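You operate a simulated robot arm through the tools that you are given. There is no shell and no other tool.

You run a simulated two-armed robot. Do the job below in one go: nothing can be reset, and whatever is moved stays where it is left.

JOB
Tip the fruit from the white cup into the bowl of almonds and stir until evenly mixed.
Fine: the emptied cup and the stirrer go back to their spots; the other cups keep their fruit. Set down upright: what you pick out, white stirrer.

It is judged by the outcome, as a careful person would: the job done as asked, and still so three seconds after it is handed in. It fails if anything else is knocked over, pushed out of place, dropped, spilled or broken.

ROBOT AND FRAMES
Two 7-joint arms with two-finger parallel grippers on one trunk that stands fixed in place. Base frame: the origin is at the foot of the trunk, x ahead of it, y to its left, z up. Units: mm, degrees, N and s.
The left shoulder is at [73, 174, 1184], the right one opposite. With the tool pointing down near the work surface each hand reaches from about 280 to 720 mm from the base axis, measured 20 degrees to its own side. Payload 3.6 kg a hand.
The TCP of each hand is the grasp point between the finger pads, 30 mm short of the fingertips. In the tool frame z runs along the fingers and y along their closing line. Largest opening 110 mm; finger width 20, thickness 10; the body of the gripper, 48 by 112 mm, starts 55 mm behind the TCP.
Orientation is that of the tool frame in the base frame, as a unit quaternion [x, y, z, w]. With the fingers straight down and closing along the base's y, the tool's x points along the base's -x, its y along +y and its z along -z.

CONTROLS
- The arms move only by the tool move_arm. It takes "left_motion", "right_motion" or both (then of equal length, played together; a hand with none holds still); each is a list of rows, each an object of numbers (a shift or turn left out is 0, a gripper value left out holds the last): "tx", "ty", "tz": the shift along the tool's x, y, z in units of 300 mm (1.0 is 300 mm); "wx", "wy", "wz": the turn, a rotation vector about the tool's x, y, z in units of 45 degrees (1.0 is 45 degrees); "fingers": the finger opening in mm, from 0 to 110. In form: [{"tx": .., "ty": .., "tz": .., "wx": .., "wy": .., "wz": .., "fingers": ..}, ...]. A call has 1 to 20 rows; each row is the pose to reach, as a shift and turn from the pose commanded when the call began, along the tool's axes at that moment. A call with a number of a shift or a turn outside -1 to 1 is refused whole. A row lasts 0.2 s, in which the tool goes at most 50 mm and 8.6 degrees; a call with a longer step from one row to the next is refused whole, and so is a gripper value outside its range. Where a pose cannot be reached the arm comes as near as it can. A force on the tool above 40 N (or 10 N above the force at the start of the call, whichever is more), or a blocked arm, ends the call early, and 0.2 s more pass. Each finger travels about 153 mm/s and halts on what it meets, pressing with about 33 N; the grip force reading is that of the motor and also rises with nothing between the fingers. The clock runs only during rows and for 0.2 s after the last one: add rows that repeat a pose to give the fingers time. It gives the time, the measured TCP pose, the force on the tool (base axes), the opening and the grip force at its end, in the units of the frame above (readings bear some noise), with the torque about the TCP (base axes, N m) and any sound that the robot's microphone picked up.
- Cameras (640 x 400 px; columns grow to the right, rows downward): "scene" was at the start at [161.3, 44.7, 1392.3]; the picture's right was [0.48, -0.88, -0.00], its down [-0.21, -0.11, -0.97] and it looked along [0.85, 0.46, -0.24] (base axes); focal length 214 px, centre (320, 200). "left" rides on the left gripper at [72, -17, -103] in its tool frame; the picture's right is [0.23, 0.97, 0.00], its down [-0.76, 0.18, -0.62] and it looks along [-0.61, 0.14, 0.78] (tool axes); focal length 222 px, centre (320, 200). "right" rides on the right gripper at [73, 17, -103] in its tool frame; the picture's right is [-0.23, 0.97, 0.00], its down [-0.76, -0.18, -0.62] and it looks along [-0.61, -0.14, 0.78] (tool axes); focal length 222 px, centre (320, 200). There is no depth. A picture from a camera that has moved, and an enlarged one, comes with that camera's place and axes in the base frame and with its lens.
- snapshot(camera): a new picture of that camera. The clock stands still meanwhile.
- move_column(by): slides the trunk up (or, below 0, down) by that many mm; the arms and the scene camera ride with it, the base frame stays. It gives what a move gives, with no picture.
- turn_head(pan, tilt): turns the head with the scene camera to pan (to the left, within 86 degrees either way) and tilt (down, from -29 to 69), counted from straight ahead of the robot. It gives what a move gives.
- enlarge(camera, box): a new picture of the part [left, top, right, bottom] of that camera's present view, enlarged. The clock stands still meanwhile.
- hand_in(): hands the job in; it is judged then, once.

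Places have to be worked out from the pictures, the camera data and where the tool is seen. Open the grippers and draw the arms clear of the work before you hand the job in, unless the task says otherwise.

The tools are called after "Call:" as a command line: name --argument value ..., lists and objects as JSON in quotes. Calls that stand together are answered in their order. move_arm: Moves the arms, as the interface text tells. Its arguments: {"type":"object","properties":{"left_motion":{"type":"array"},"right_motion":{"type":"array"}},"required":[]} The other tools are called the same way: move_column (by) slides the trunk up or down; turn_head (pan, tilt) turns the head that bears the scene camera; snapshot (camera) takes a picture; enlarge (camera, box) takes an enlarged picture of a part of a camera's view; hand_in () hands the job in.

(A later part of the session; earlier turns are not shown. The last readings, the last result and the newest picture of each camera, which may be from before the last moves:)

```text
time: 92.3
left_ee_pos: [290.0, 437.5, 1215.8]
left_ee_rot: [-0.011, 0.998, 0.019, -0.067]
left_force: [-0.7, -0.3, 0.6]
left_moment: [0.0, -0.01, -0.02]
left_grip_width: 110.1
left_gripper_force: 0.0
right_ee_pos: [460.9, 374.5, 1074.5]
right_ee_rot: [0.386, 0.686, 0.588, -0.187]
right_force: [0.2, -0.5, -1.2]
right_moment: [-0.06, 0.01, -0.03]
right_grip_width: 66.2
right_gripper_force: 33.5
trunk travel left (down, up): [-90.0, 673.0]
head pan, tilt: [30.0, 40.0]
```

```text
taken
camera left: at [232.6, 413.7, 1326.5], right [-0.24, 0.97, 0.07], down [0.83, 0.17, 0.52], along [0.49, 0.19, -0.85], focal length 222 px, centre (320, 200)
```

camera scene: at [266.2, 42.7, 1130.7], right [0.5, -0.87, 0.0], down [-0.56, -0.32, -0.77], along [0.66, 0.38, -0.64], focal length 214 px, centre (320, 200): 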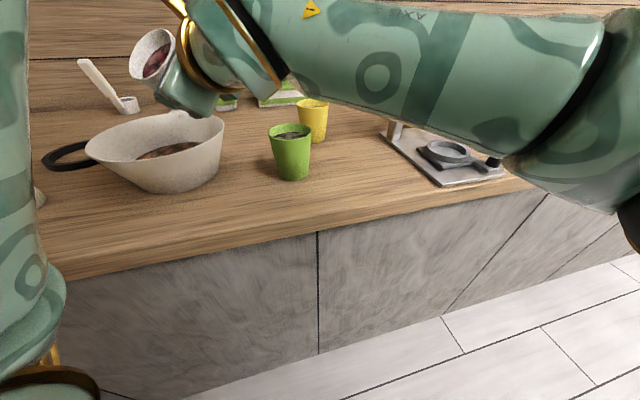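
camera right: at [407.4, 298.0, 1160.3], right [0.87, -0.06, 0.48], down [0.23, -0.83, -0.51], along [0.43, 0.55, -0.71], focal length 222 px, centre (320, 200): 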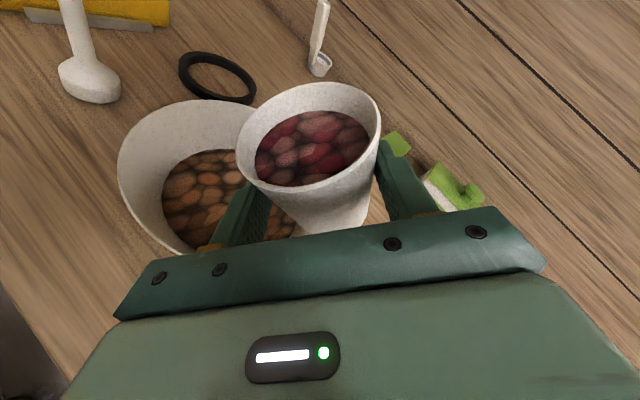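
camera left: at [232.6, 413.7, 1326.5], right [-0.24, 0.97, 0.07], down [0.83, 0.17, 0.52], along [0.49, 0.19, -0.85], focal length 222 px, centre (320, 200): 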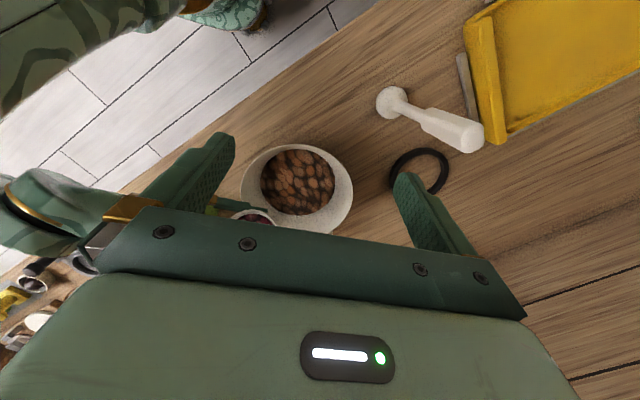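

At 44° everything is reached and the fruit is still in, over the bowl. I tip another 44° slowly.

Call:
move_arm --right_motion '[{"wx": -0.01, "wy": 0.01, "wz": -0.089, "tx": 0.001, "ty": -0.002, "tz": 0.001}, {"wx": -0.019, "wy": 0.021, "wz": -0.178, "tx": 0.003, "ty": -0.003, "tz": 0.003}, {"wx": -0.029, "wy": 0.031, "wz": -0.267, "tx": 0.004, "ty": -0.005, "tz": 0.004}, {"wx": -0.039, "wy": 0.041, "wz": -0.356, "tx": 0.006, "ty": -0.006, "tz": 0.005}, {"wx": -0.048, "wy": 0.052, "wz": -0.445, "tx": 0.007, "ty": -0.008, "tz": 0.006}, {"wx": -0.058, "wy": 0.062, "wz": -0.533, "tx": 0.009, "ty": -0.009, "tz": 0.008}, {"wx": -0.067, "wy": 0.073, "wz": -0.622, "tx": 0.01, "ty": -0.011, "tz": 0.009}, {"wx": -0.077, "wy": 0.083, "wz": -0.711, "tx": 0.012, "ty": -0.012, "tz": 0.01}, {"wx": -0.087, "wy": 0.093, "wz": -0.8, "tx": 0.013, "ty": -0.014, "tz": 0.011}, {"wx": -0.096, "wy": 0.104, "wz": -0.889, "tx": 0.015, "ty": -0.015, "tz": 0.013}, {"wx": -0.106, "wy": 0.114, "wz": -0.978, "tx": 0.016, "ty": -0.017, "tz": 0.014}]'

Call:
snapshot --camera "right"

Call:
snapshot --camera "scene"

Call:
snapshot --camera "left"

```text
time: 94.7
left_ee_pos: [290.0, 437.4, 1215.2]
left_ee_rot: [-0.01, 0.997, 0.02, -0.068]
left_force: [0.2, 0.0, 0.5]
left_moment: [0.02, 0.01, -0.02]
left_grip_width: 110.0
left_gripper_force: 0.0
right_ee_pos: [453.9, 379.9, 1074.3]
right_ee_rot: [0.082, 0.747, 0.659, 0.033]
right_force: [-0.9, 0.1, -0.2]
right_moment: [-0.02, -0.02, -0.01]
right_grip_width: 65.6
right_gripper_force: 33.0
trunk travel left (down, up): [-90.0, 673.0]
head pan, tilt: [30.0, 40.0]
```

```text
taken
camera right: at [367.2, 293.0, 1106.7], right [0.3, 0.08, 0.95], down [0.64, -0.76, -0.14], along [0.71, 0.65, -0.28], focal length 222 px, centre (320, 200)
```

right: 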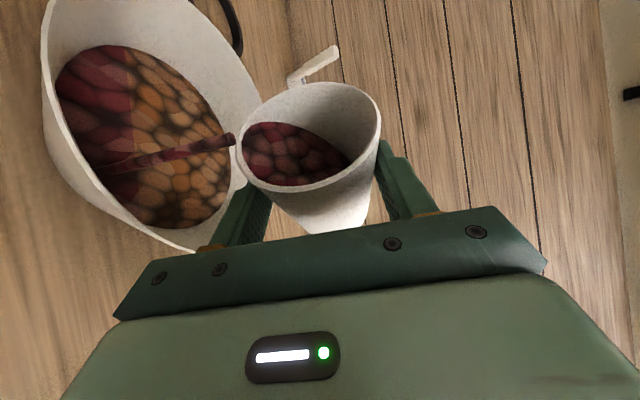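

```text
taken
camera scene: at [266.2, 42.7, 1130.7], right [0.5, -0.87, 0.0], down [-0.56, -0.32, -0.77], along [0.66, 0.38, -0.64], focal length 214 px, centre (320, 200)
```

scene: 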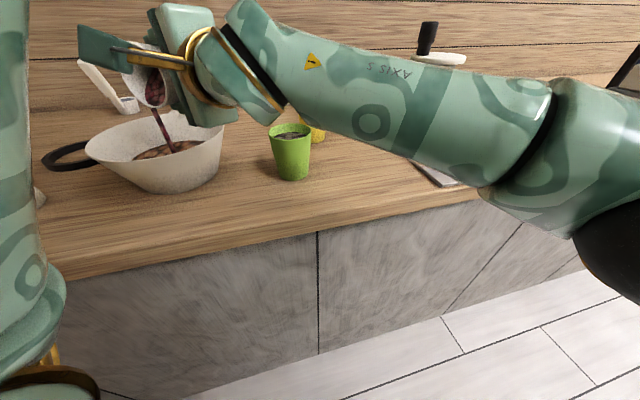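

```text
taken
camera left: at [232.6, 413.7, 1326.5], right [-0.24, 0.97, 0.07], down [0.83, 0.17, 0.52], along [0.49, 0.19, -0.85], focal length 222 px, centre (320, 200)
```

left: 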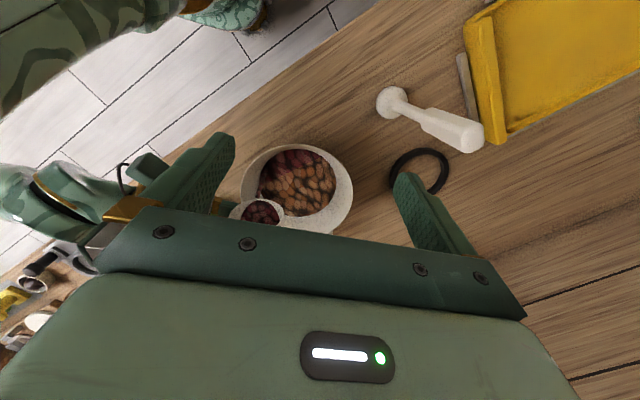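

The fruit is streaming neatly into the bowl, with nothing outside it. I continue tipping to about 132° and hold.

Call:
move_arm --right_motion '[{"wx": -0.012, "wz": -0.089, "tx": 0.002}, {"wx": -0.024, "wz": -0.178, "tx": 0.005, "ty": 0.001}, {"wx": -0.036, "wz": -0.267, "tx": 0.007, "ty": 0.001}, {"wx": -0.048, "wz": -0.356, "tx": 0.01, "ty": 0.002}, {"wx": -0.06, "wz": -0.445, "tx": 0.012, "ty": 0.002}, {"wx": -0.073, "wz": -0.533, "tx": 0.015, "ty": 0.003}, {"wx": -0.085, "wz": -0.622, "tx": 0.017, "ty": 0.003}, {"wx": -0.097, "wz": -0.711, "tx": 0.02, "ty": 0.004}, {"wx": -0.109, "wz": -0.8, "tx": 0.022, "ty": 0.004}, {"wx": -0.121, "wz": -0.889, "tx": 0.025, "ty": 0.005}, {"wx": -0.133, "wy": 0.008, "wz": -0.978, "tx": 0.027, "ty": 0.005, "tz": -0.002}, {"wx": -0.133, "wy": 0.008, "wz": -0.978, "tx": 0.027, "ty": 0.005, "tz": -0.002}, {"wx": -0.133, "wy": 0.008, "wz": -0.978, "tx": 0.027, "ty": 0.005, "tz": -0.002}, {"wx": -0.133, "wy": 0.008, "wz": -0.978, "tx": 0.027, "ty": 0.005, "tz": -0.002}, {"wx": -0.133, "wy": 0.008, "wz": -0.978, "tx": 0.027, "ty": 0.005, "tz": -0.002}]'

Call:
snapshot --camera "right"

Call:
snapshot --camera "scene"

Call:
snapshot --camera "left"

```text
time: 97.9
left_ee_pos: [289.5, 436.9, 1215.3]
left_ee_rot: [-0.012, 0.998, 0.02, -0.066]
left_force: [0.2, 0.1, 0.0]
left_moment: [0.0, 0.02, -0.02]
left_grip_width: 110.2
left_gripper_force: 0.1
right_ee_pos: [446.2, 379.9, 1075.4]
right_ee_rot: [-0.207, 0.689, 0.636, 0.279]
right_force: [0.0, -0.2, 0.6]
right_moment: [-0.01, 0.01, -0.01]
right_grip_width: 65.0
right_gripper_force: 32.9
trunk travel left (down, up): [-90.0, 673.0]
head pan, tilt: [30.0, 40.0]
```

```text
taken
camera right: at [367.7, 284.3, 1043.6], right [-0.45, 0.09, 0.89], down [0.62, -0.69, 0.38], along [0.65, 0.72, 0.26], focal length 222 px, centre (320, 200)
```

right: 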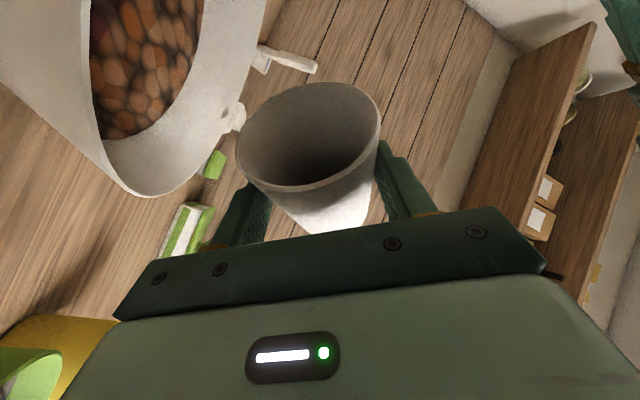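

```text
taken
camera scene: at [266.1, 42.7, 1130.7], right [0.5, -0.87, 0.0], down [-0.56, -0.32, -0.77], along [0.66, 0.38, -0.64], focal length 214 px, centre (320, 200)
```

scene: 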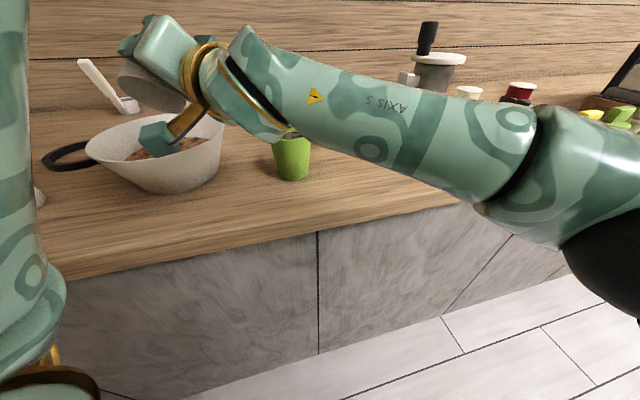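

```text
taken
camera left: at [232.5, 413.6, 1326.5], right [-0.24, 0.97, 0.07], down [0.83, 0.17, 0.52], along [0.49, 0.19, -0.85], focal length 222 px, centre (320, 200)
```

left: 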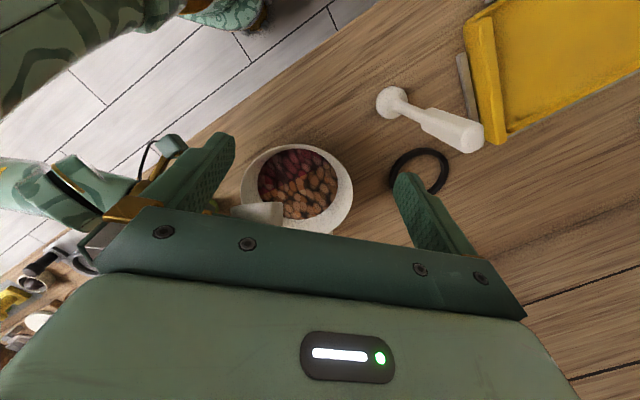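

The cup looks empty. I enlarge its inside and the bowl to make sure.

Call:
enlarge --camera "right" --box '[220, 70, 400, 210]'

Call:
enlarge --camera "left" --box '[220, 130, 370, 240]'

```text
2.86 times, centred on (310, 140) of right
camera zoom: at [367.7, 284.3, 1043.6], right [-0.45, 0.09, 0.89], down [0.62, -0.69, 0.38], along [0.65, 0.72, 0.26], focal length 635 px, centre (349, 371)
```

zoom: 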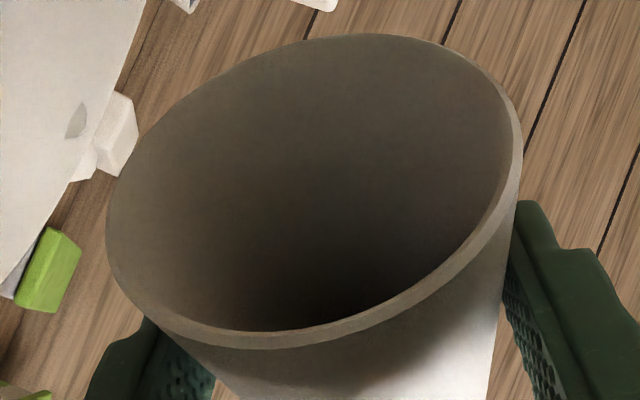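

```text
3.64 times, centred on (295, 185) of left
camera zoom: at [232.5, 413.6, 1326.5], right [-0.24, 0.97, 0.07], down [0.83, 0.17, 0.52], along [0.49, 0.19, -0.85], focal length 808 px, centre (411, 254)
```

zoom: 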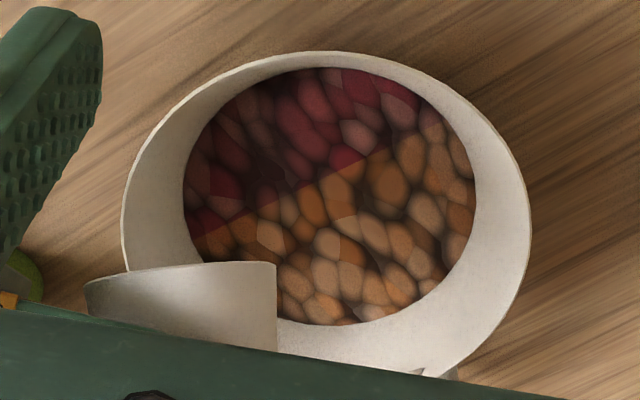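

The cup is empty and all the fruit lies in the bowl (red half beside the almonds). I roll the cup back upright along the same path.

Call:
move_arm --right_motion '[{"wx": 0.022, "wz": 0.163, "tx": -0.003, "ty": -0.003}, {"wx": 0.044, "wz": 0.326, "tx": -0.006, "ty": -0.007}, {"wx": 0.067, "wz": 0.489, "tx": -0.009, "ty": -0.01}, {"wx": 0.089, "wz": 0.652, "tx": -0.012, "ty": -0.014}, {"wx": 0.111, "wz": 0.815, "tx": -0.015, "ty": -0.017}, {"wx": 0.133, "wy": -0.008, "wz": 0.978, "tx": -0.017, "ty": -0.021, "tz": 0.003}]'

Call:
move_arm --right_motion '[{"wx": 0.018, "wy": -0.019, "wz": 0.163}, {"wx": 0.035, "wy": -0.038, "wz": 0.326}, {"wx": 0.053, "wy": -0.057, "wz": 0.489}, {"wx": 0.071, "wy": -0.076, "wz": 0.652, "tz": -0.005}, {"wx": 0.088, "wy": -0.095, "wz": 0.815, "tz": -0.01}, {"wx": 0.106, "wy": -0.114, "wz": 0.978, "tz": -0.016}]'

Call:
move_arm --right_motion '[{"wy": -0.026, "wz": 0.163, "tz": -0.005}, {"wy": -0.052, "wz": 0.327, "tz": -0.01}, {"wy": -0.078, "wz": 0.49, "tz": -0.015}, {"wy": -0.103, "wz": 0.653, "tz": -0.02}, {"wy": -0.129, "wz": 0.817, "tz": -0.025}, {"wy": -0.155, "wz": 0.98, "tz": -0.03}]'

Call:
snapshot --camera "right"

```text
time: 99.3
left_ee_pos: [289.3, 436.7, 1214.4]
left_ee_rot: [-0.011, 0.998, 0.021, -0.067]
left_force: [-0.5, -0.1, 0.1]
left_moment: [0.01, 0.02, -0.01]
left_grip_width: 110.1
left_gripper_force: 0.2
right_ee_pos: [453.7, 380.6, 1072.8]
right_ee_rot: [0.083, 0.748, 0.658, 0.032]
right_force: [0.5, 0.2, -1.2]
right_moment: [-0.01, 0.0, 0.01]
right_grip_width: 64.9
right_gripper_force: 33.1
trunk travel left (down, up): [-90.0, 673.0]
head pan, tilt: [30.0, 40.0]
```

```text
time: 100.7
left_ee_pos: [289.9, 436.0, 1215.3]
left_ee_rot: [-0.011, 0.997, 0.019, -0.067]
left_force: [0.2, -0.1, -1.0]
left_moment: [0.0, -0.03, 0.0]
left_grip_width: 110.0
left_gripper_force: 0.1
right_ee_pos: [453.3, 375.5, 1074.7]
right_ee_rot: [0.387, 0.685, 0.587, -0.188]
right_force: [-0.9, 1.0, -0.1]
right_moment: [-0.01, 0.01, 0.0]
right_grip_width: 65.0
right_gripper_force: 33.1
trunk travel left (down, up): [-90.0, 673.0]
head pan, tilt: [30.0, 40.0]
```

```text
time: 102.1
left_ee_pos: [289.1, 436.8, 1216.3]
left_ee_rot: [-0.01, 0.998, 0.02, -0.066]
left_force: [-1.1, -0.8, -0.2]
left_moment: [-0.01, 0.0, 0.01]
left_grip_width: 110.3
left_gripper_force: 0.0
right_ee_pos: [449.7, 368.2, 1075.4]
right_ee_rot: [0.65, 0.499, 0.45, -0.354]
right_force: [0.5, 0.1, 0.3]
right_moment: [-0.02, 0.01, 0.02]
right_grip_width: 64.9
right_gripper_force: 32.7
trunk travel left (down, up): [-90.0, 673.0]
head pan, tilt: [30.0, 40.0]
```

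```text
taken
camera right: at [450.8, 293.2, 1178.1], right [0.92, -0.32, -0.22], down [-0.39, -0.78, -0.5], along [-0.01, 0.55, -0.84], focal length 222 px, centre (320, 200)
```

right: 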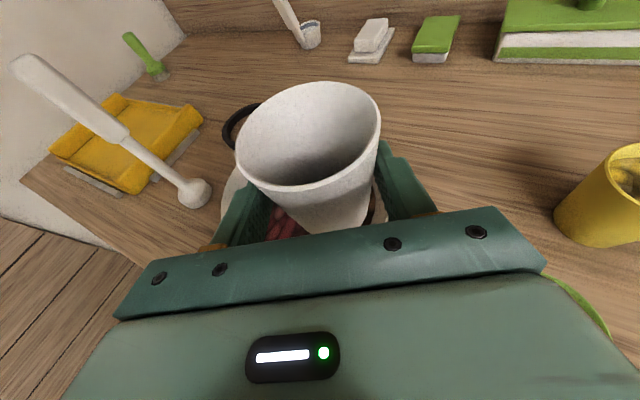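

The emptied cup is upright and unchanged in the grip. I carry it back along the same route.

Call:
move_arm --right_motion '[{"tx": 0.008, "ty": 0.045, "tz": -0.033}, {"tx": 0.016, "ty": 0.09, "tz": -0.066}, {"tx": 0.003, "ty": 0.14, "tz": -0.095, "wx": -0.071, "wz": 0.026}, {"tx": -0.01, "ty": 0.191, "tz": -0.124, "wx": -0.142, "wz": 0.053}, {"tx": -0.023, "ty": 0.242, "tz": -0.153, "wx": -0.212, "wz": 0.079}, {"tx": -0.036, "ty": 0.293, "tz": -0.182, "wx": -0.283, "wz": 0.106}, {"tx": -0.049, "ty": 0.344, "tz": -0.211, "wx": -0.354, "wz": 0.132}]'

```text
time: 103.7
left_ee_pos: [290.6, 435.8, 1215.9]
left_ee_rot: [-0.012, 0.997, 0.021, -0.067]
left_force: [-0.7, -0.2, 0.1]
left_moment: [-0.02, -0.02, 0.02]
left_grip_width: 110.0
left_gripper_force: 0.0
right_ee_pos: [535.6, 280.0, 1082.3]
right_ee_rot: [0.717, 0.399, 0.497, -0.283]
right_force: [0.6, -0.8, 0.0]
right_moment: [-0.03, 0.0, 0.0]
right_grip_width: 64.6
right_gripper_force: 32.5
trunk travel left (down, up): [-90.0, 673.0]
head pan, tilt: [30.0, 40.0]
```

Next, back above the cup's own spot.

Call:
move_arm --right_motion '[{"tx": -0.006, "ty": 0.04, "tz": -0.018, "wx": -0.04, "wz": 0.015}, {"tx": -0.02, "ty": 0.12, "tz": -0.055, "wx": -0.12, "wz": 0.045}, {"tx": -0.036, "ty": 0.205, "tz": -0.095, "wx": -0.21, "wz": 0.079}, {"tx": -0.052, "ty": 0.29, "tz": -0.134, "wx": -0.3, "wz": 0.112}, {"tx": -0.066, "ty": 0.37, "tz": -0.171, "wx": -0.38, "wz": 0.142}, {"tx": -0.074, "ty": 0.412, "tz": -0.19, "wx": -0.416, "wz": 0.156}]'

Call:
snapshot --camera "right"

```text
time: 105.1
left_ee_pos: [289.8, 436.3, 1214.3]
left_ee_rot: [-0.012, 0.997, 0.021, -0.067]
left_force: [0.2, -0.4, -0.5]
left_moment: [-0.02, -0.02, -0.01]
left_grip_width: 109.9
left_gripper_force: 0.1
right_ee_pos: [608.8, 162.4, 1081.5]
right_ee_rot: [0.777, 0.268, 0.536, -0.192]
right_force: [0.1, -0.6, 0.0]
right_moment: [-0.02, -0.01, 0.04]
right_grip_width: 64.9
right_gripper_force: 32.4
trunk travel left (down, up): [-90.0, 673.0]
head pan, tilt: [30.0, 40.0]
```

```text
taken
camera right: at [565.5, 103.5, 1183.9], right [0.54, -0.81, -0.22], down [-0.78, -0.39, -0.49], along [0.31, 0.44, -0.84], focal length 222 px, centre (320, 200)
```

right: 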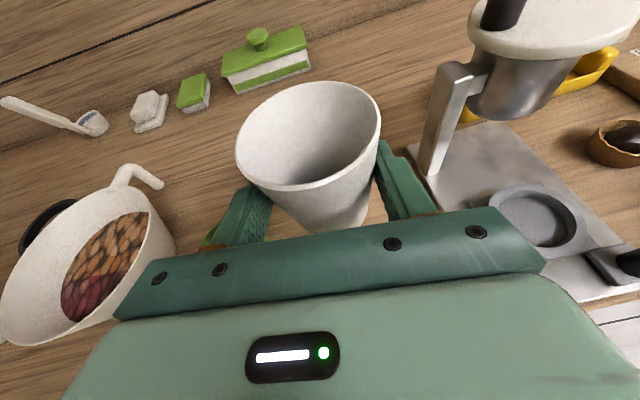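

Same orientation as at the grasp, right above the spot. I lower to just above the counter, then feel for contact.

Call:
move_arm --right_motion '[{"tx": -0.06, "ty": 0.001, "tz": 0.0226}, {"tx": -0.14, "ty": 0.0015, "tz": 0.0526}, {"tx": -0.22, "ty": 0.002, "tz": 0.0827}, {"tx": -0.3, "ty": 0.003, "tz": 0.1128}, {"tx": -0.35, "ty": 0.004, "tz": 0.1316}, {"tx": -0.378, "ty": 0.004, "tz": 0.142}]'

Call:
enlarge --camera "scene" --box '[240, 80, 440, 205]'

```text
time: 106.5
left_ee_pos: [289.4, 436.1, 1214.1]
left_ee_rot: [-0.01, 0.997, 0.021, -0.067]
left_force: [0.5, 1.2, -0.4]
left_moment: [-0.01, 0.02, -0.01]
left_grip_width: 110.1
left_gripper_force: 0.2
right_ee_pos: [609.0, 164.0, 959.4]
right_ee_rot: [0.776, 0.268, 0.537, -0.193]
right_force: [0.4, 0.4, -0.1]
right_moment: [0.01, 0.05, -0.03]
right_grip_width: 64.6
right_gripper_force: 33.2
trunk travel left (down, up): [-90.0, 673.0]
head pan, tilt: [30.0, 40.0]
```

```text
3.20 times, centred on (340, 142) of scene
camera zoom: at [266.1, 42.6, 1130.7], right [0.5, -0.87, 0.0], down [-0.56, -0.32, -0.77], along [0.66, 0.38, -0.64], focal length 686 px, centre (256, 384)
```

zoom: 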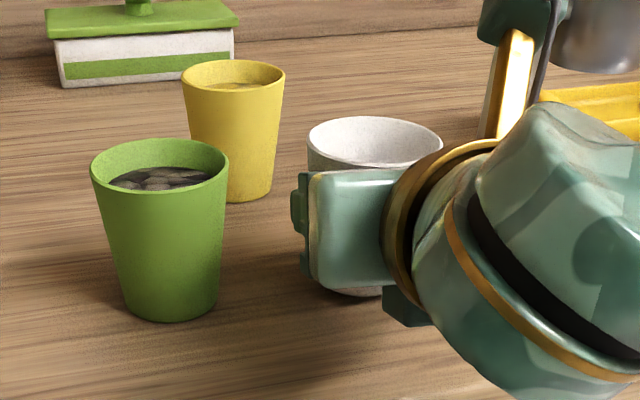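

No contact yet at z=959. I lower in small steps, watching the force.

Call:
move_arm --right_motion '[{"tx": -0.005, "tz": 0.0019}, {"tx": -0.0094, "tz": 0.0035}]'

Call:
move_arm --right_motion '[{"tx": -0.0031, "tz": 0.0012}, {"tx": -0.0062, "tz": 0.0023}]'

```text
time: 107.1
left_ee_pos: [289.7, 436.8, 1215.4]
left_ee_rot: [-0.011, 0.997, 0.021, -0.067]
left_force: [0.6, -0.7, 0.0]
left_moment: [-0.01, -0.01, 0.03]
left_grip_width: 110.0
left_gripper_force: 0.0
right_ee_pos: [608.6, 163.2, 957.5]
right_ee_rot: [0.776, 0.268, 0.537, -0.192]
right_force: [-0.1, 0.3, 0.3]
right_moment: [-0.02, 0.01, -0.05]
right_grip_width: 64.8
right_gripper_force: 33.3
trunk travel left (down, up): [-90.0, 673.0]
head pan, tilt: [30.0, 40.0]
```

```text
time: 107.7
left_ee_pos: [290.1, 435.8, 1215.6]
left_ee_rot: [-0.01, 0.998, 0.02, -0.067]
left_force: [-0.5, -0.8, -0.4]
left_moment: [0.0, 0.02, 0.03]
left_grip_width: 110.0
left_gripper_force: 0.1
right_ee_pos: [609.0, 161.5, 955.7]
right_ee_rot: [0.777, 0.268, 0.537, -0.192]
right_force: [0.0, 0.2, 0.6]
right_moment: [0.01, 0.0, 0.01]
right_grip_width: 64.7
right_gripper_force: 33.3
trunk travel left (down, up): [-90.0, 673.0]
head pan, tilt: [30.0, 40.0]
```

Call:
move_arm --right_motion '[{"tx": -0.0031, "tz": 0.0012}, {"tx": -0.0062, "tz": 0.0023}]'

Call:
move_arm --right_motion '[{"tx": -0.0031, "tz": 0.0012}, {"tx": -0.0062, "tz": 0.0023}]'

```text
time: 108.3
left_ee_pos: [288.8, 436.7, 1215.2]
left_ee_rot: [-0.01, 0.998, 0.021, -0.067]
left_force: [-0.2, -0.7, 0.2]
left_moment: [-0.01, 0.02, -0.01]
left_grip_width: 109.9
left_gripper_force: 0.2
right_ee_pos: [608.2, 163.1, 953.2]
right_ee_rot: [0.776, 0.268, 0.538, -0.192]
right_force: [2.3, 0.5, 4.0]
right_moment: [0.02, -0.14, 0.04]
right_grip_width: 64.9
right_gripper_force: 32.9
trunk travel left (down, up): [-90.0, 673.0]
head pan, tilt: [30.0, 40.0]
```

```text
time: 108.9
left_ee_pos: [288.7, 435.4, 1216.9]
left_ee_rot: [-0.01, 0.998, 0.021, -0.066]
left_force: [0.2, 0.3, -0.5]
left_moment: [0.04, 0.0, 0.03]
left_grip_width: 109.9
left_gripper_force: 0.1
right_ee_pos: [608.4, 163.3, 951.7]
right_ee_rot: [0.775, 0.268, 0.539, -0.192]
right_force: [3.9, 2.2, 15.3]
right_moment: [0.15, -0.36, -0.01]
right_grip_width: 64.6
right_gripper_force: 33.6
trunk travel left (down, up): [-90.0, 673.0]
head pan, tilt: [30.0, 40.0]
```

Contact is made (15 N now). I ease up 1 mm, then open the fingers gradually.

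Call:
move_arm --right_motion '[{"tx": 0.004, "tz": -0.0015}, {"tx": 0.004, "tz": -0.0015}, {"tx": 0.004, "tz": -0.0015, "fingers": 68}, {"tx": 0.004, "tz": -0.0015, "fingers": 76}, {"tx": 0.004, "tz": -0.0015, "fingers": 94}, {"tx": 0.004, "tz": -0.0015, "fingers": 94}]'

Call:
snapshot --camera "right"

Call:
enlarge --camera "scene" --box '[240, 80, 440, 205]'

```text
time: 110.3
left_ee_pos: [289.9, 436.4, 1215.6]
left_ee_rot: [-0.01, 0.998, 0.02, -0.066]
left_force: [0.1, -0.1, 0.0]
left_moment: [0.04, 0.03, 0.0]
left_grip_width: 109.9
left_gripper_force: 0.2
right_ee_pos: [609.2, 161.4, 952.2]
right_ee_rot: [0.777, 0.268, 0.536, -0.191]
right_force: [-0.1, 1.5, 0.3]
right_moment: [0.01, 0.0, 0.01]
right_grip_width: 94.1
right_gripper_force: 0.0
trunk travel left (down, up): [-90.0, 673.0]
head pan, tilt: [30.0, 40.0]
```

```text
taken
camera right: at [564.8, 103.2, 1054.8], right [0.54, -0.81, -0.22], down [-0.78, -0.39, -0.49], along [0.31, 0.44, -0.84], focal length 222 px, centre (320, 200)
```

right: 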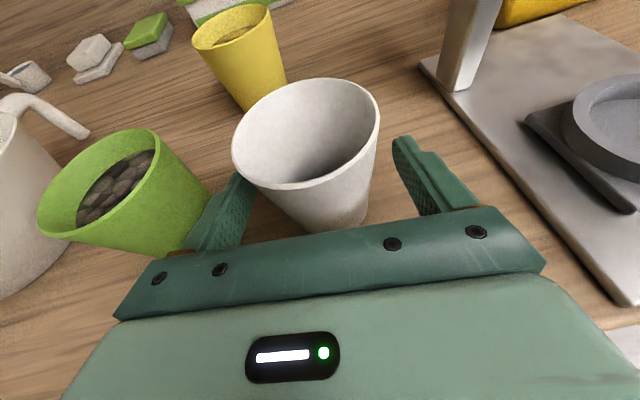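

```text
3.20 times, centred on (340, 142) of scene
camera zoom: at [266.1, 42.5, 1130.7], right [0.5, -0.87, 0.0], down [-0.56, -0.32, -0.77], along [0.66, 0.38, -0.64], focal length 686 px, centre (256, 384)
```

zoom: 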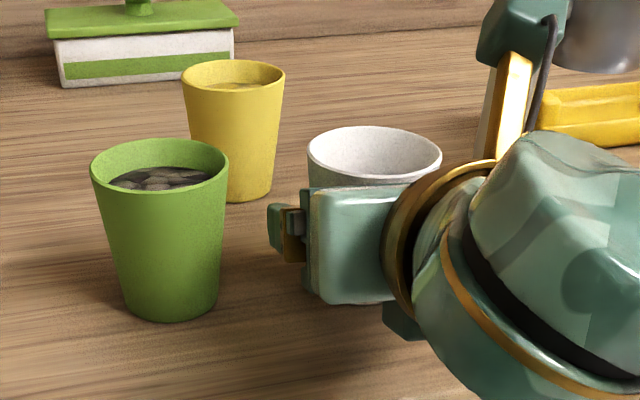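

The cup stands emptied on its spot. I raise the hand straight up clear of the rim, then back away and to the right.

Call:
move_arm --right_motion '[{"tx": 0.05, "tz": -0.019}, {"tx": 0.13, "tz": -0.049}, {"tx": 0.21, "tz": -0.079}, {"tx": 0.265, "tz": -0.1}, {"tx": 0.25, "tz": -0.2}, {"tx": 0.2, "tz": -0.33}, {"tx": 0.15, "tz": -0.45}, {"tx": 0.1, "ty": 0.05, "tz": -0.57}, {"tx": 0.1, "ty": 0.15, "tz": -0.66}]'

Call:
snapshot --camera "scene"

```text
time: 112.3
left_ee_pos: [288.9, 434.9, 1215.9]
left_ee_rot: [-0.011, 0.997, 0.021, -0.067]
left_force: [0.2, -1.2, 0.1]
left_moment: [0.03, 0.03, 0.03]
left_grip_width: 110.2
left_gripper_force: 0.1
right_ee_pos: [497.4, 16.5, 1049.5]
right_ee_rot: [0.776, 0.269, 0.537, -0.192]
right_force: [-0.6, 0.8, -0.2]
right_moment: [0.0, -0.03, -0.02]
right_grip_width: 94.3
right_gripper_force: 0.0
trunk travel left (down, up): [-90.0, 673.0]
head pan, tilt: [30.0, 40.0]
```

```text
taken
camera scene: at [266.0, 41.8, 1130.8], right [0.5, -0.87, 0.0], down [-0.56, -0.32, -0.77], along [0.66, 0.38, -0.64], focal length 214 px, centre (320, 200)
```

scene: 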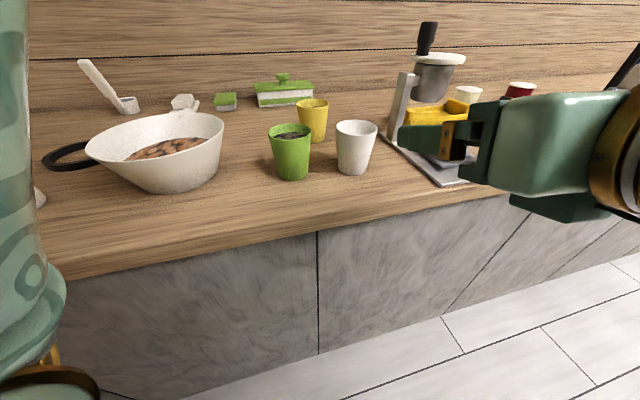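

Everything stands in place and the right arm is clear. I now raise the trunk back up for the stirring with the left arm.

Call:
move_column --by 110

Call:
move_column --by 100

Call:
snapshot --camera "left"

Call:
snapshot --camera "right"

Call:
turn_head --pan 60 --tilt 40

Call:
snapshot --camera "scene"

```text
time: 113.8
left_ee_pos: [288.7, 433.4, 1325.7]
left_ee_rot: [-0.011, 0.998, 0.019, -0.067]
left_force: [-0.4, -0.4, 0.1]
left_moment: [0.0, 0.04, -0.03]
left_grip_width: 110.1
left_gripper_force: 0.0
right_ee_pos: [501.0, 18.1, 1158.8]
right_ee_rot: [0.777, 0.268, 0.536, -0.192]
right_force: [-0.3, -0.8, -0.4]
right_moment: [-0.02, 0.0, -0.01]
right_grip_width: 94.0
right_gripper_force: 0.0
trunk travel left (down, up): [-200.0, 563.0]
head pan, tilt: [30.0, 40.0]
```

```text
time: 115.1
left_ee_pos: [288.8, 434.5, 1425.8]
left_ee_rot: [-0.011, 0.997, 0.02, -0.068]
left_force: [0.2, 0.7, 0.6]
left_moment: [-0.01, 0.01, -0.02]
left_grip_width: 110.0
left_gripper_force: 0.0
right_ee_pos: [501.8, 17.5, 1257.8]
right_ee_rot: [0.777, 0.268, 0.537, -0.192]
right_force: [-0.6, -0.5, 0.4]
right_moment: [-0.03, 0.0, 0.01]
right_grip_width: 93.9
right_gripper_force: 0.2
trunk travel left (down, up): [-300.0, 463.0]
head pan, tilt: [30.0, 40.0]
```

```text
taken
camera left: at [231.9, 412.0, 1536.5], right [-0.24, 0.97, 0.07], down [0.84, 0.17, 0.52], along [0.49, 0.18, -0.85], focal length 222 px, centre (320, 200)
```

left: 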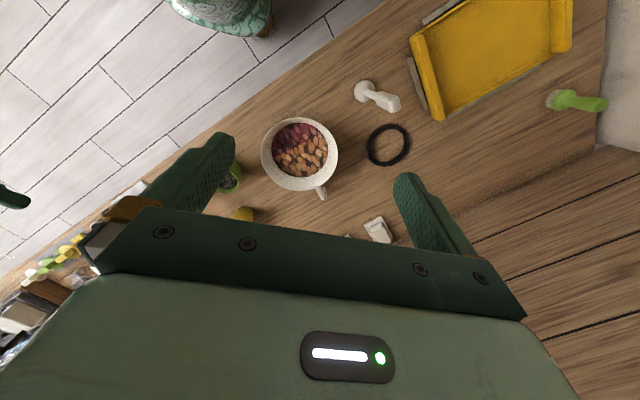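

```text
taken
camera right: at [456.9, -41.5, 1361.9], right [0.54, -0.81, -0.22], down [-0.78, -0.39, -0.49], along [0.31, 0.44, -0.84], focal length 222 px, centre (320, 200)
```

right: 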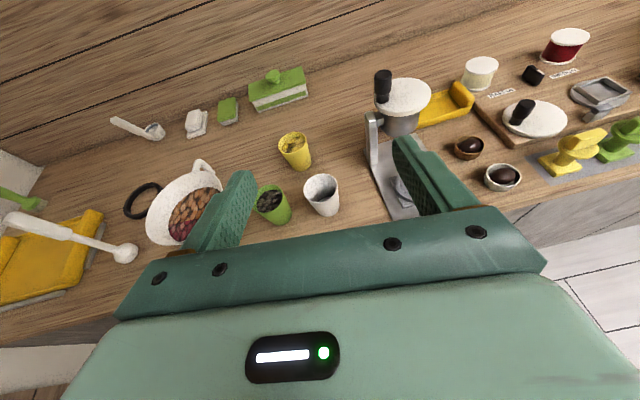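

```text
time: 116.0
left_ee_pos: [287.1, 435.1, 1426.9]
left_ee_rot: [-0.011, 0.998, 0.018, -0.067]
left_force: [0.7, 0.1, 0.0]
left_moment: [0.0, 0.0, 0.0]
left_grip_width: 109.9
left_gripper_force: 0.0
right_ee_pos: [501.0, 18.0, 1260.4]
right_ee_rot: [0.777, 0.269, 0.537, -0.192]
right_force: [0.7, 0.8, 0.6]
right_moment: [-0.01, -0.01, 0.02]
right_grip_width: 94.1
right_gripper_force: 0.2
trunk travel left (down, up): [-300.0, 463.0]
head pan, tilt: [60.0, 40.0]
```

```text
taken
camera scene: at [122.0, 73.6, 1350.8], right [0.87, -0.5, 0.0], down [-0.32, -0.56, -0.77], along [0.38, 0.66, -0.64], focal length 214 px, centre (320, 200)
```

scene: 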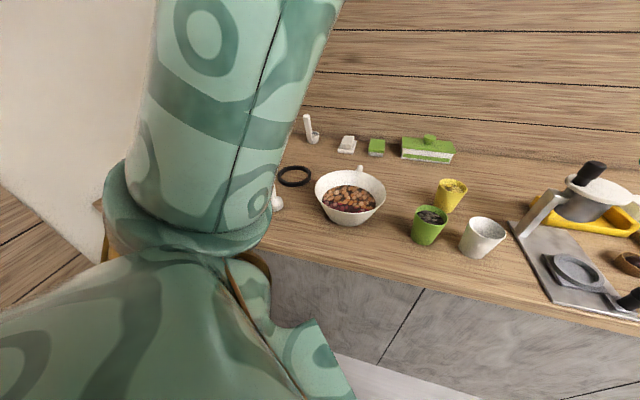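

Back at the original trunk height. Now I measure the stirrer from the left and right cameras.

Call:
enlarge --camera "left" --box '[340, 60, 430, 130]'

Call:
enlarge --camera "right" --box '[0, 190, 150, 290]'

Call:
enlarge --camera "left" --box '[250, 105, 350, 205]'

```text
5.71 times, centred on (385, 95) of left
camera zoom: at [230.7, 411.9, 1537.0], right [-0.24, 0.97, 0.07], down [0.83, 0.17, 0.52], along [0.49, 0.19, -0.85], focal length 1269 px, centre (-51, 800)
```

zoom: 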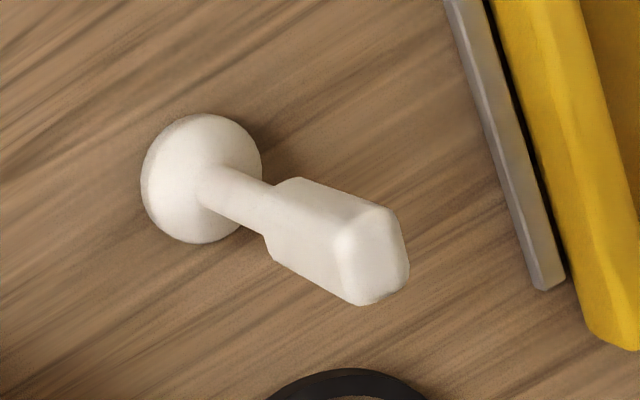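

```text
4.00 times, centred on (75, 240) of right
camera zoom: at [456.0, -41.4, 1362.4], right [0.54, -0.81, -0.22], down [-0.78, -0.39, -0.49], along [0.31, 0.44, -0.84], focal length 888 px, centre (1300, 40)
```

zoom: 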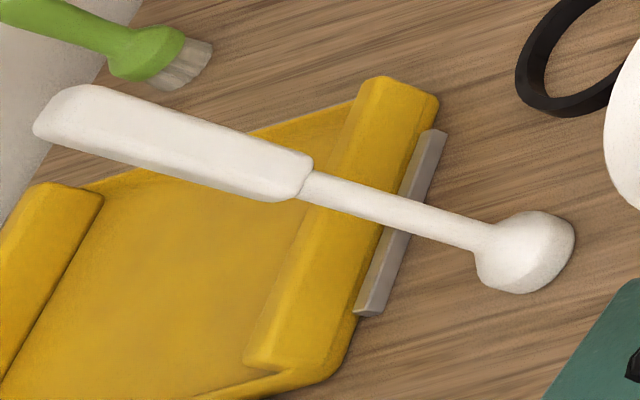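

```text
4.00 times, centred on (300, 155) of left
camera zoom: at [230.7, 411.9, 1537.0], right [-0.24, 0.97, 0.07], down [0.83, 0.17, 0.52], along [0.49, 0.19, -0.85], focal length 888 px, centre (400, 380)
```

zoom: 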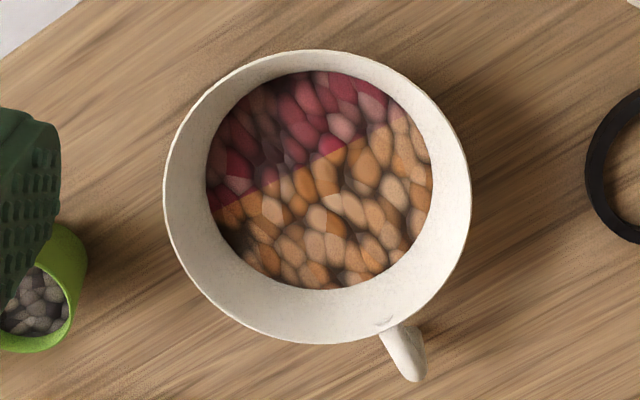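

The stirrer stands vertical at about (253,578), top z≈1133, with a boxy handle (z 1038–1133) whose long side faces yaw ≈32°. I bring the left hand above it, vertical and yawed 32°, fingers at 70.

Call:
move_arm --left_motion '[{"tx": 0.001, "ty": 0.064, "tz": 0.107, "wx": 0.014, "wy": -0.022, "wz": -0.097, "fingers": 70}, {"tx": 0.001, "ty": 0.129, "tz": 0.213, "wx": 0.027, "wy": -0.044, "wz": -0.195}, {"tx": 0.002, "ty": 0.193, "tz": 0.32, "wx": 0.041, "wy": -0.066, "wz": -0.292}, {"tx": 0.003, "ty": 0.257, "tz": 0.427, "wx": 0.054, "wy": -0.087, "wz": -0.39}, {"tx": 0.004, "ty": 0.321, "tz": 0.534, "wx": 0.068, "wy": -0.109, "wz": -0.487}, {"tx": 0.004, "ty": 0.386, "tz": 0.64, "wx": 0.081, "wy": -0.131, "wz": -0.585}, {"tx": 0.005, "ty": 0.45, "tz": 0.747, "wx": 0.095, "wy": -0.153, "wz": -0.682}]'

Call:
snapshot --camera "left"

Call:
snapshot --camera "scene"

```text
time: 117.6
left_ee_pos: [253.5, 579.1, 1210.0]
left_ee_rot: [-0.275, 0.961, -0.001, 0.001]
left_force: [-0.2, -0.6, -0.7]
left_moment: [-0.04, -0.03, 0.01]
left_grip_width: 70.1
left_gripper_force: 0.2
right_ee_pos: [501.1, 19.0, 1260.0]
right_ee_rot: [0.777, 0.269, 0.536, -0.191]
right_force: [0.5, 0.7, 0.1]
right_moment: [0.0, -0.01, 0.01]
right_grip_width: 94.1
right_gripper_force: 0.1
trunk travel left (down, up): [-300.0, 463.0]
head pan, tilt: [60.0, 40.0]
```

```text
taken
camera left: at [201.3, 526.2, 1311.5], right [-0.71, 0.71, 0.0], down [0.55, 0.55, 0.62], along [0.44, 0.44, -0.78], focal length 222 px, centre (320, 200)
```

left: 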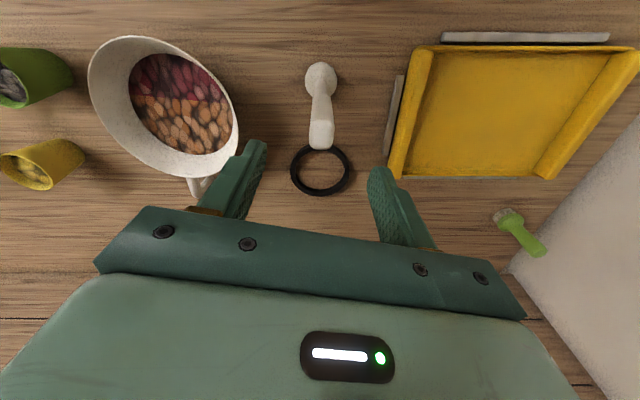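

```text
taken
camera scene: at [122.0, 74.9, 1350.8], right [0.87, -0.5, 0.0], down [-0.32, -0.56, -0.77], along [0.38, 0.66, -0.64], focal length 214 px, centre (320, 200)
```

scene: 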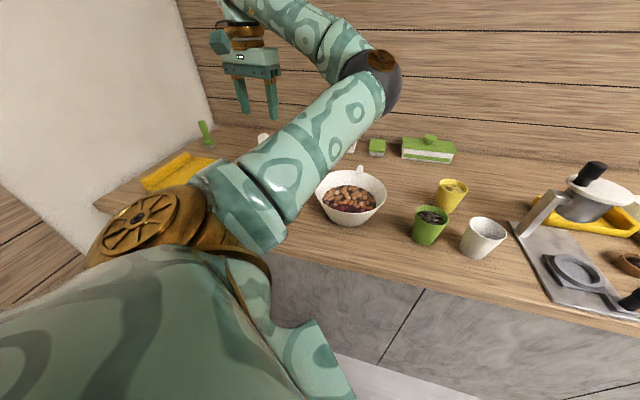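

The hand is exactly placed and aligned. I enlarge to see the handle against the fingers.

Call:
enlarge --camera "left" --box '[240, 40, 400, 200]'

```text
2.50 times, centred on (320, 120) of left
camera zoom: at [201.3, 526.2, 1311.5], right [-0.71, 0.71, 0.0], down [0.55, 0.55, 0.62], along [0.44, 0.44, -0.78], focal length 555 px, centre (320, 400)
```

zoom: 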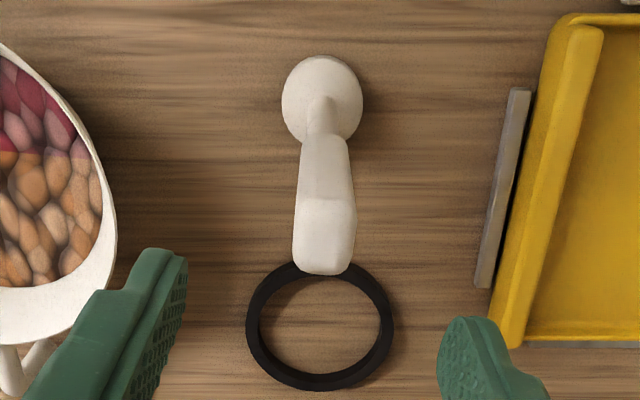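

The hand is centred over the stirrer to within 1 mm. I zoom in further on the handle's top face to check its angle.

Call:
enlarge --camera "left" --box '[300, 90, 345, 155]'

```text
6.15 times, centred on (322, 122) of left
camera zoom: at [201.3, 526.2, 1311.5], right [-0.71, 0.71, 0.0], down [0.55, 0.55, 0.62], along [0.44, 0.44, -0.78], focal length 1367 px, centre (305, 677)
```

zoom: 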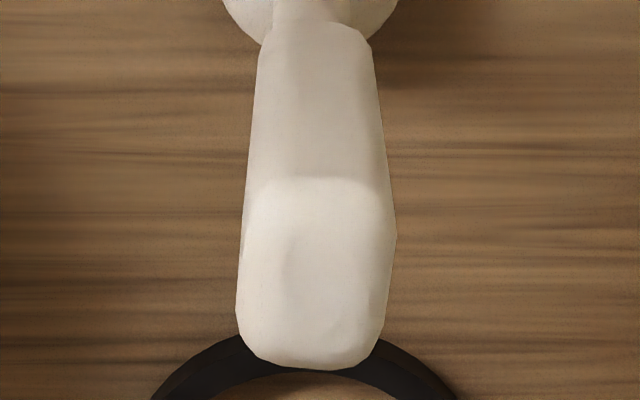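

The handle's long axis is nearer yaw 38°, so I add 5° of yaw while descending straight down to z≈1092 around the handle.

Call:
move_arm --left_motion '[{"tz": 0.06, "wz": -0.05}, {"tz": 0.16, "wz": -0.11}, {"tz": 0.26, "wz": -0.11}, {"tz": 0.35, "wz": -0.11}, {"tz": 0.393, "wz": -0.11}]'

Call:
snapshot --camera "left"

Call:
enlarge --camera "right" --box '[0, 150, 150, 290]'

```text
time: 118.8
left_ee_pos: [255.9, 577.6, 1090.9]
left_ee_rot: [-0.317, 0.948, 0.0, 0.001]
left_force: [0.3, 0.8, 0.8]
left_moment: [0.01, 0.01, 0.02]
left_grip_width: 70.3
left_gripper_force: 0.2
right_ee_pos: [500.0, 16.8, 1259.4]
right_ee_rot: [0.777, 0.268, 0.537, -0.192]
right_force: [0.2, 0.1, 0.0]
right_moment: [0.01, 0.01, 0.02]
right_grip_width: 94.1
right_gripper_force: 0.0
trunk travel left (down, up): [-300.0, 463.0]
head pan, tilt: [60.0, 40.0]
```

```text
taken
camera left: at [208.3, 520.7, 1193.7], right [-0.77, 0.64, 0.0], down [0.5, 0.6, 0.62], along [0.4, 0.48, -0.78], focal length 222 px, centre (320, 200)
```

left: 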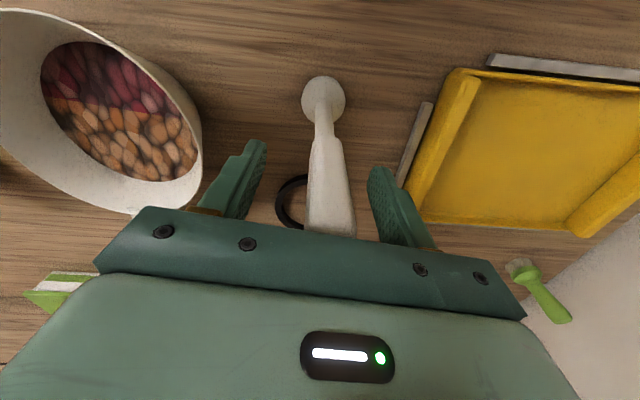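

```text
2.86 times, centred on (75, 220) of right
camera zoom: at [456.0, -41.2, 1362.4], right [0.54, -0.81, -0.22], down [-0.78, -0.39, -0.49], along [0.31, 0.44, -0.84], focal length 635 px, centre (1020, 143)
```

zoom: 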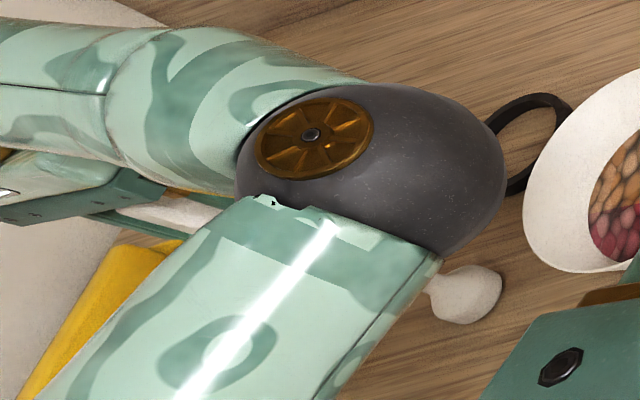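

The handle is between the fingers, about 4 mm toward one side. I centre and close.

Call:
move_arm --left_motion '[{"ty": 0.0133}, {"ty": 0.0133, "fingers": 50}, {"ty": 0.0133, "fingers": 35}, {"ty": 0.0133, "fingers": 20}, {"ty": 0.0133, "fingers": 5}, {"ty": 0.0133, "fingers": 5}]'

Call:
snapshot --camera "left"

```text
time: 120.2
left_ee_pos: [252.7, 581.1, 1091.5]
left_ee_rot: [-0.317, 0.948, 0.001, 0.0]
left_force: [0.1, -0.1, 0.7]
left_moment: [-0.01, -0.03, -0.03]
left_grip_width: 20.5
left_gripper_force: 33.0
right_ee_pos: [500.5, 17.6, 1259.6]
right_ee_rot: [0.777, 0.268, 0.537, -0.191]
right_force: [0.4, -0.2, 0.9]
right_moment: [-0.01, 0.03, 0.02]
right_grip_width: 94.0
right_gripper_force: 0.1
trunk travel left (down, up): [-300.0, 463.0]
head pan, tilt: [60.0, 40.0]
```

```text
taken
camera left: at [205.4, 524.3, 1194.5], right [-0.77, 0.64, 0.0], down [0.5, 0.6, 0.62], along [0.4, 0.48, -0.78], focal length 222 px, centre (320, 200)
```

left: 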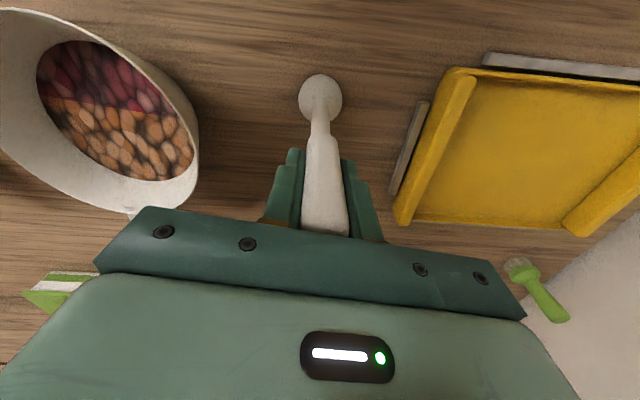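

Gripped (20.5 mm). I lift the stirrer straight up, clear of the bowl rim height.

Call:
move_arm --left_motion '[{"tz": -0.03}, {"tz": -0.12}, {"tz": -0.22}, {"tz": -0.32}, {"tz": -0.42}]'

Call:
snapshot --camera "left"

Call:
snapshot --camera "right"

```text
time: 121.4
left_ee_pos: [251.8, 580.5, 1216.6]
left_ee_rot: [-0.317, 0.948, 0.0, 0.001]
left_force: [0.3, -1.3, -0.1]
left_moment: [0.03, -0.01, 0.01]
left_grip_width: 20.9
left_gripper_force: 33.1
right_ee_pos: [499.9, 16.1, 1259.7]
right_ee_rot: [0.776, 0.268, 0.537, -0.191]
right_force: [-0.4, 0.2, -0.1]
right_moment: [-0.01, 0.02, -0.01]
right_grip_width: 94.0
right_gripper_force: 0.0
trunk travel left (down, up): [-300.0, 463.0]
head pan, tilt: [60.0, 40.0]
```

```text
taken
camera left: at [204.1, 524.0, 1320.4], right [-0.77, 0.64, 0.0], down [0.5, 0.6, 0.62], along [0.4, 0.48, -0.78], focal length 222 px, centre (320, 200)
```

left: 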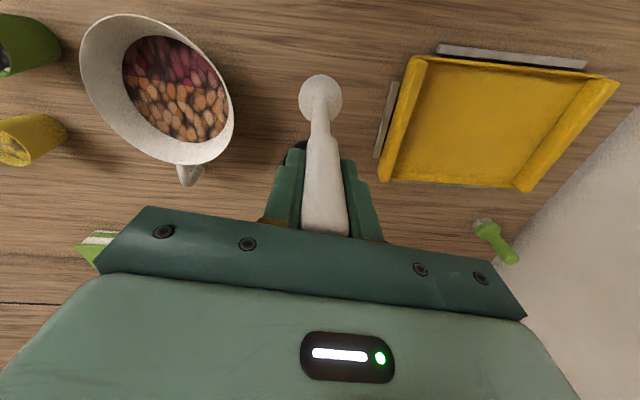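

```text
taken
camera right: at [455.5, -41.7, 1362.7], right [0.54, -0.81, -0.22], down [-0.78, -0.39, -0.49], along [0.31, 0.44, -0.84], focal length 222 px, centre (320, 200)
```

right: 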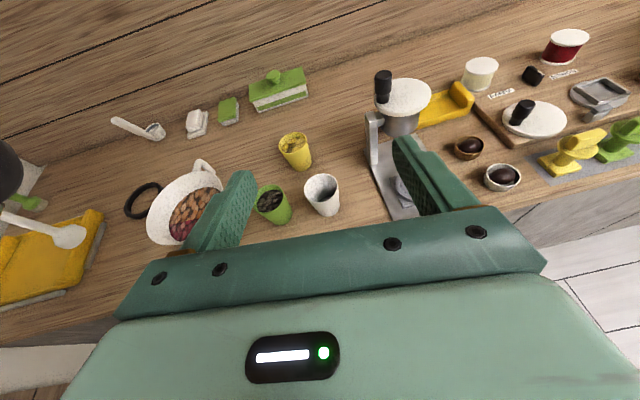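

The stirrer hangs straight, its bulb at z≈1018–1063, above the rim. I carry it over the bowl's centre, which I place at about (430,446).

Call:
move_arm --left_motion '[{"tx": -0.02, "ty": -0.07}, {"tx": -0.05, "ty": -0.18}, {"tx": -0.085, "ty": -0.3}, {"tx": -0.12, "ty": -0.42}, {"tx": -0.155, "ty": -0.54}, {"tx": -0.185, "ty": -0.65}, {"tx": -0.205, "ty": -0.716}]'

Call:
snapshot --camera "left"

Call:
snapshot --camera "right"

Call:
snapshot --camera "scene"

```text
time: 123.0
left_ee_pos: [428.9, 444.1, 1216.9]
left_ee_rot: [-0.318, 0.948, 0.001, 0.0]
left_force: [0.1, 0.0, -1.3]
left_moment: [-0.02, 0.03, 0.01]
left_grip_width: 20.8
left_gripper_force: 33.2
right_ee_pos: [501.0, 17.2, 1259.3]
right_ee_rot: [0.777, 0.268, 0.537, -0.192]
right_force: [-0.5, -0.4, 0.4]
right_moment: [-0.01, -0.02, -0.02]
right_grip_width: 94.1
right_gripper_force: 0.0
trunk travel left (down, up): [-300.0, 463.0]
head pan, tilt: [60.0, 40.0]
```

```text
taken
camera left: at [382.5, 387.5, 1320.7], right [-0.77, 0.64, 0.0], down [0.5, 0.6, 0.62], along [0.4, 0.48, -0.78], focal length 222 px, centre (320, 200)
```

left: 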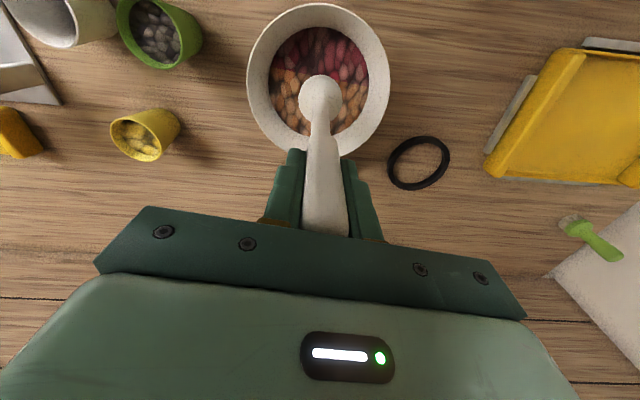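

```text
taken
camera right: at [456.3, -41.6, 1362.3], right [0.54, -0.81, -0.22], down [-0.78, -0.39, -0.49], along [0.31, 0.44, -0.84], focal length 222 px, centre (320, 200)
```

right: 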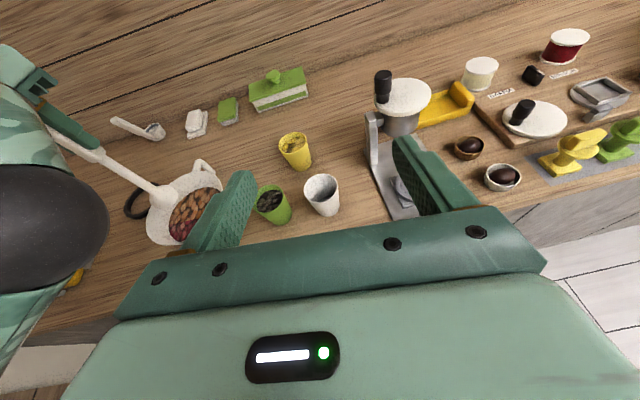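

```text
taken
camera scene: at [122.2, 73.4, 1350.8], right [0.87, -0.5, 0.0], down [-0.32, -0.56, -0.77], along [0.38, 0.66, -0.64], focal length 214 px, centre (320, 200)
```

scene: 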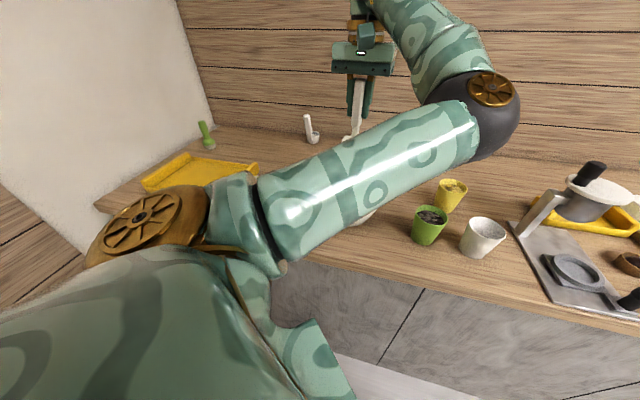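

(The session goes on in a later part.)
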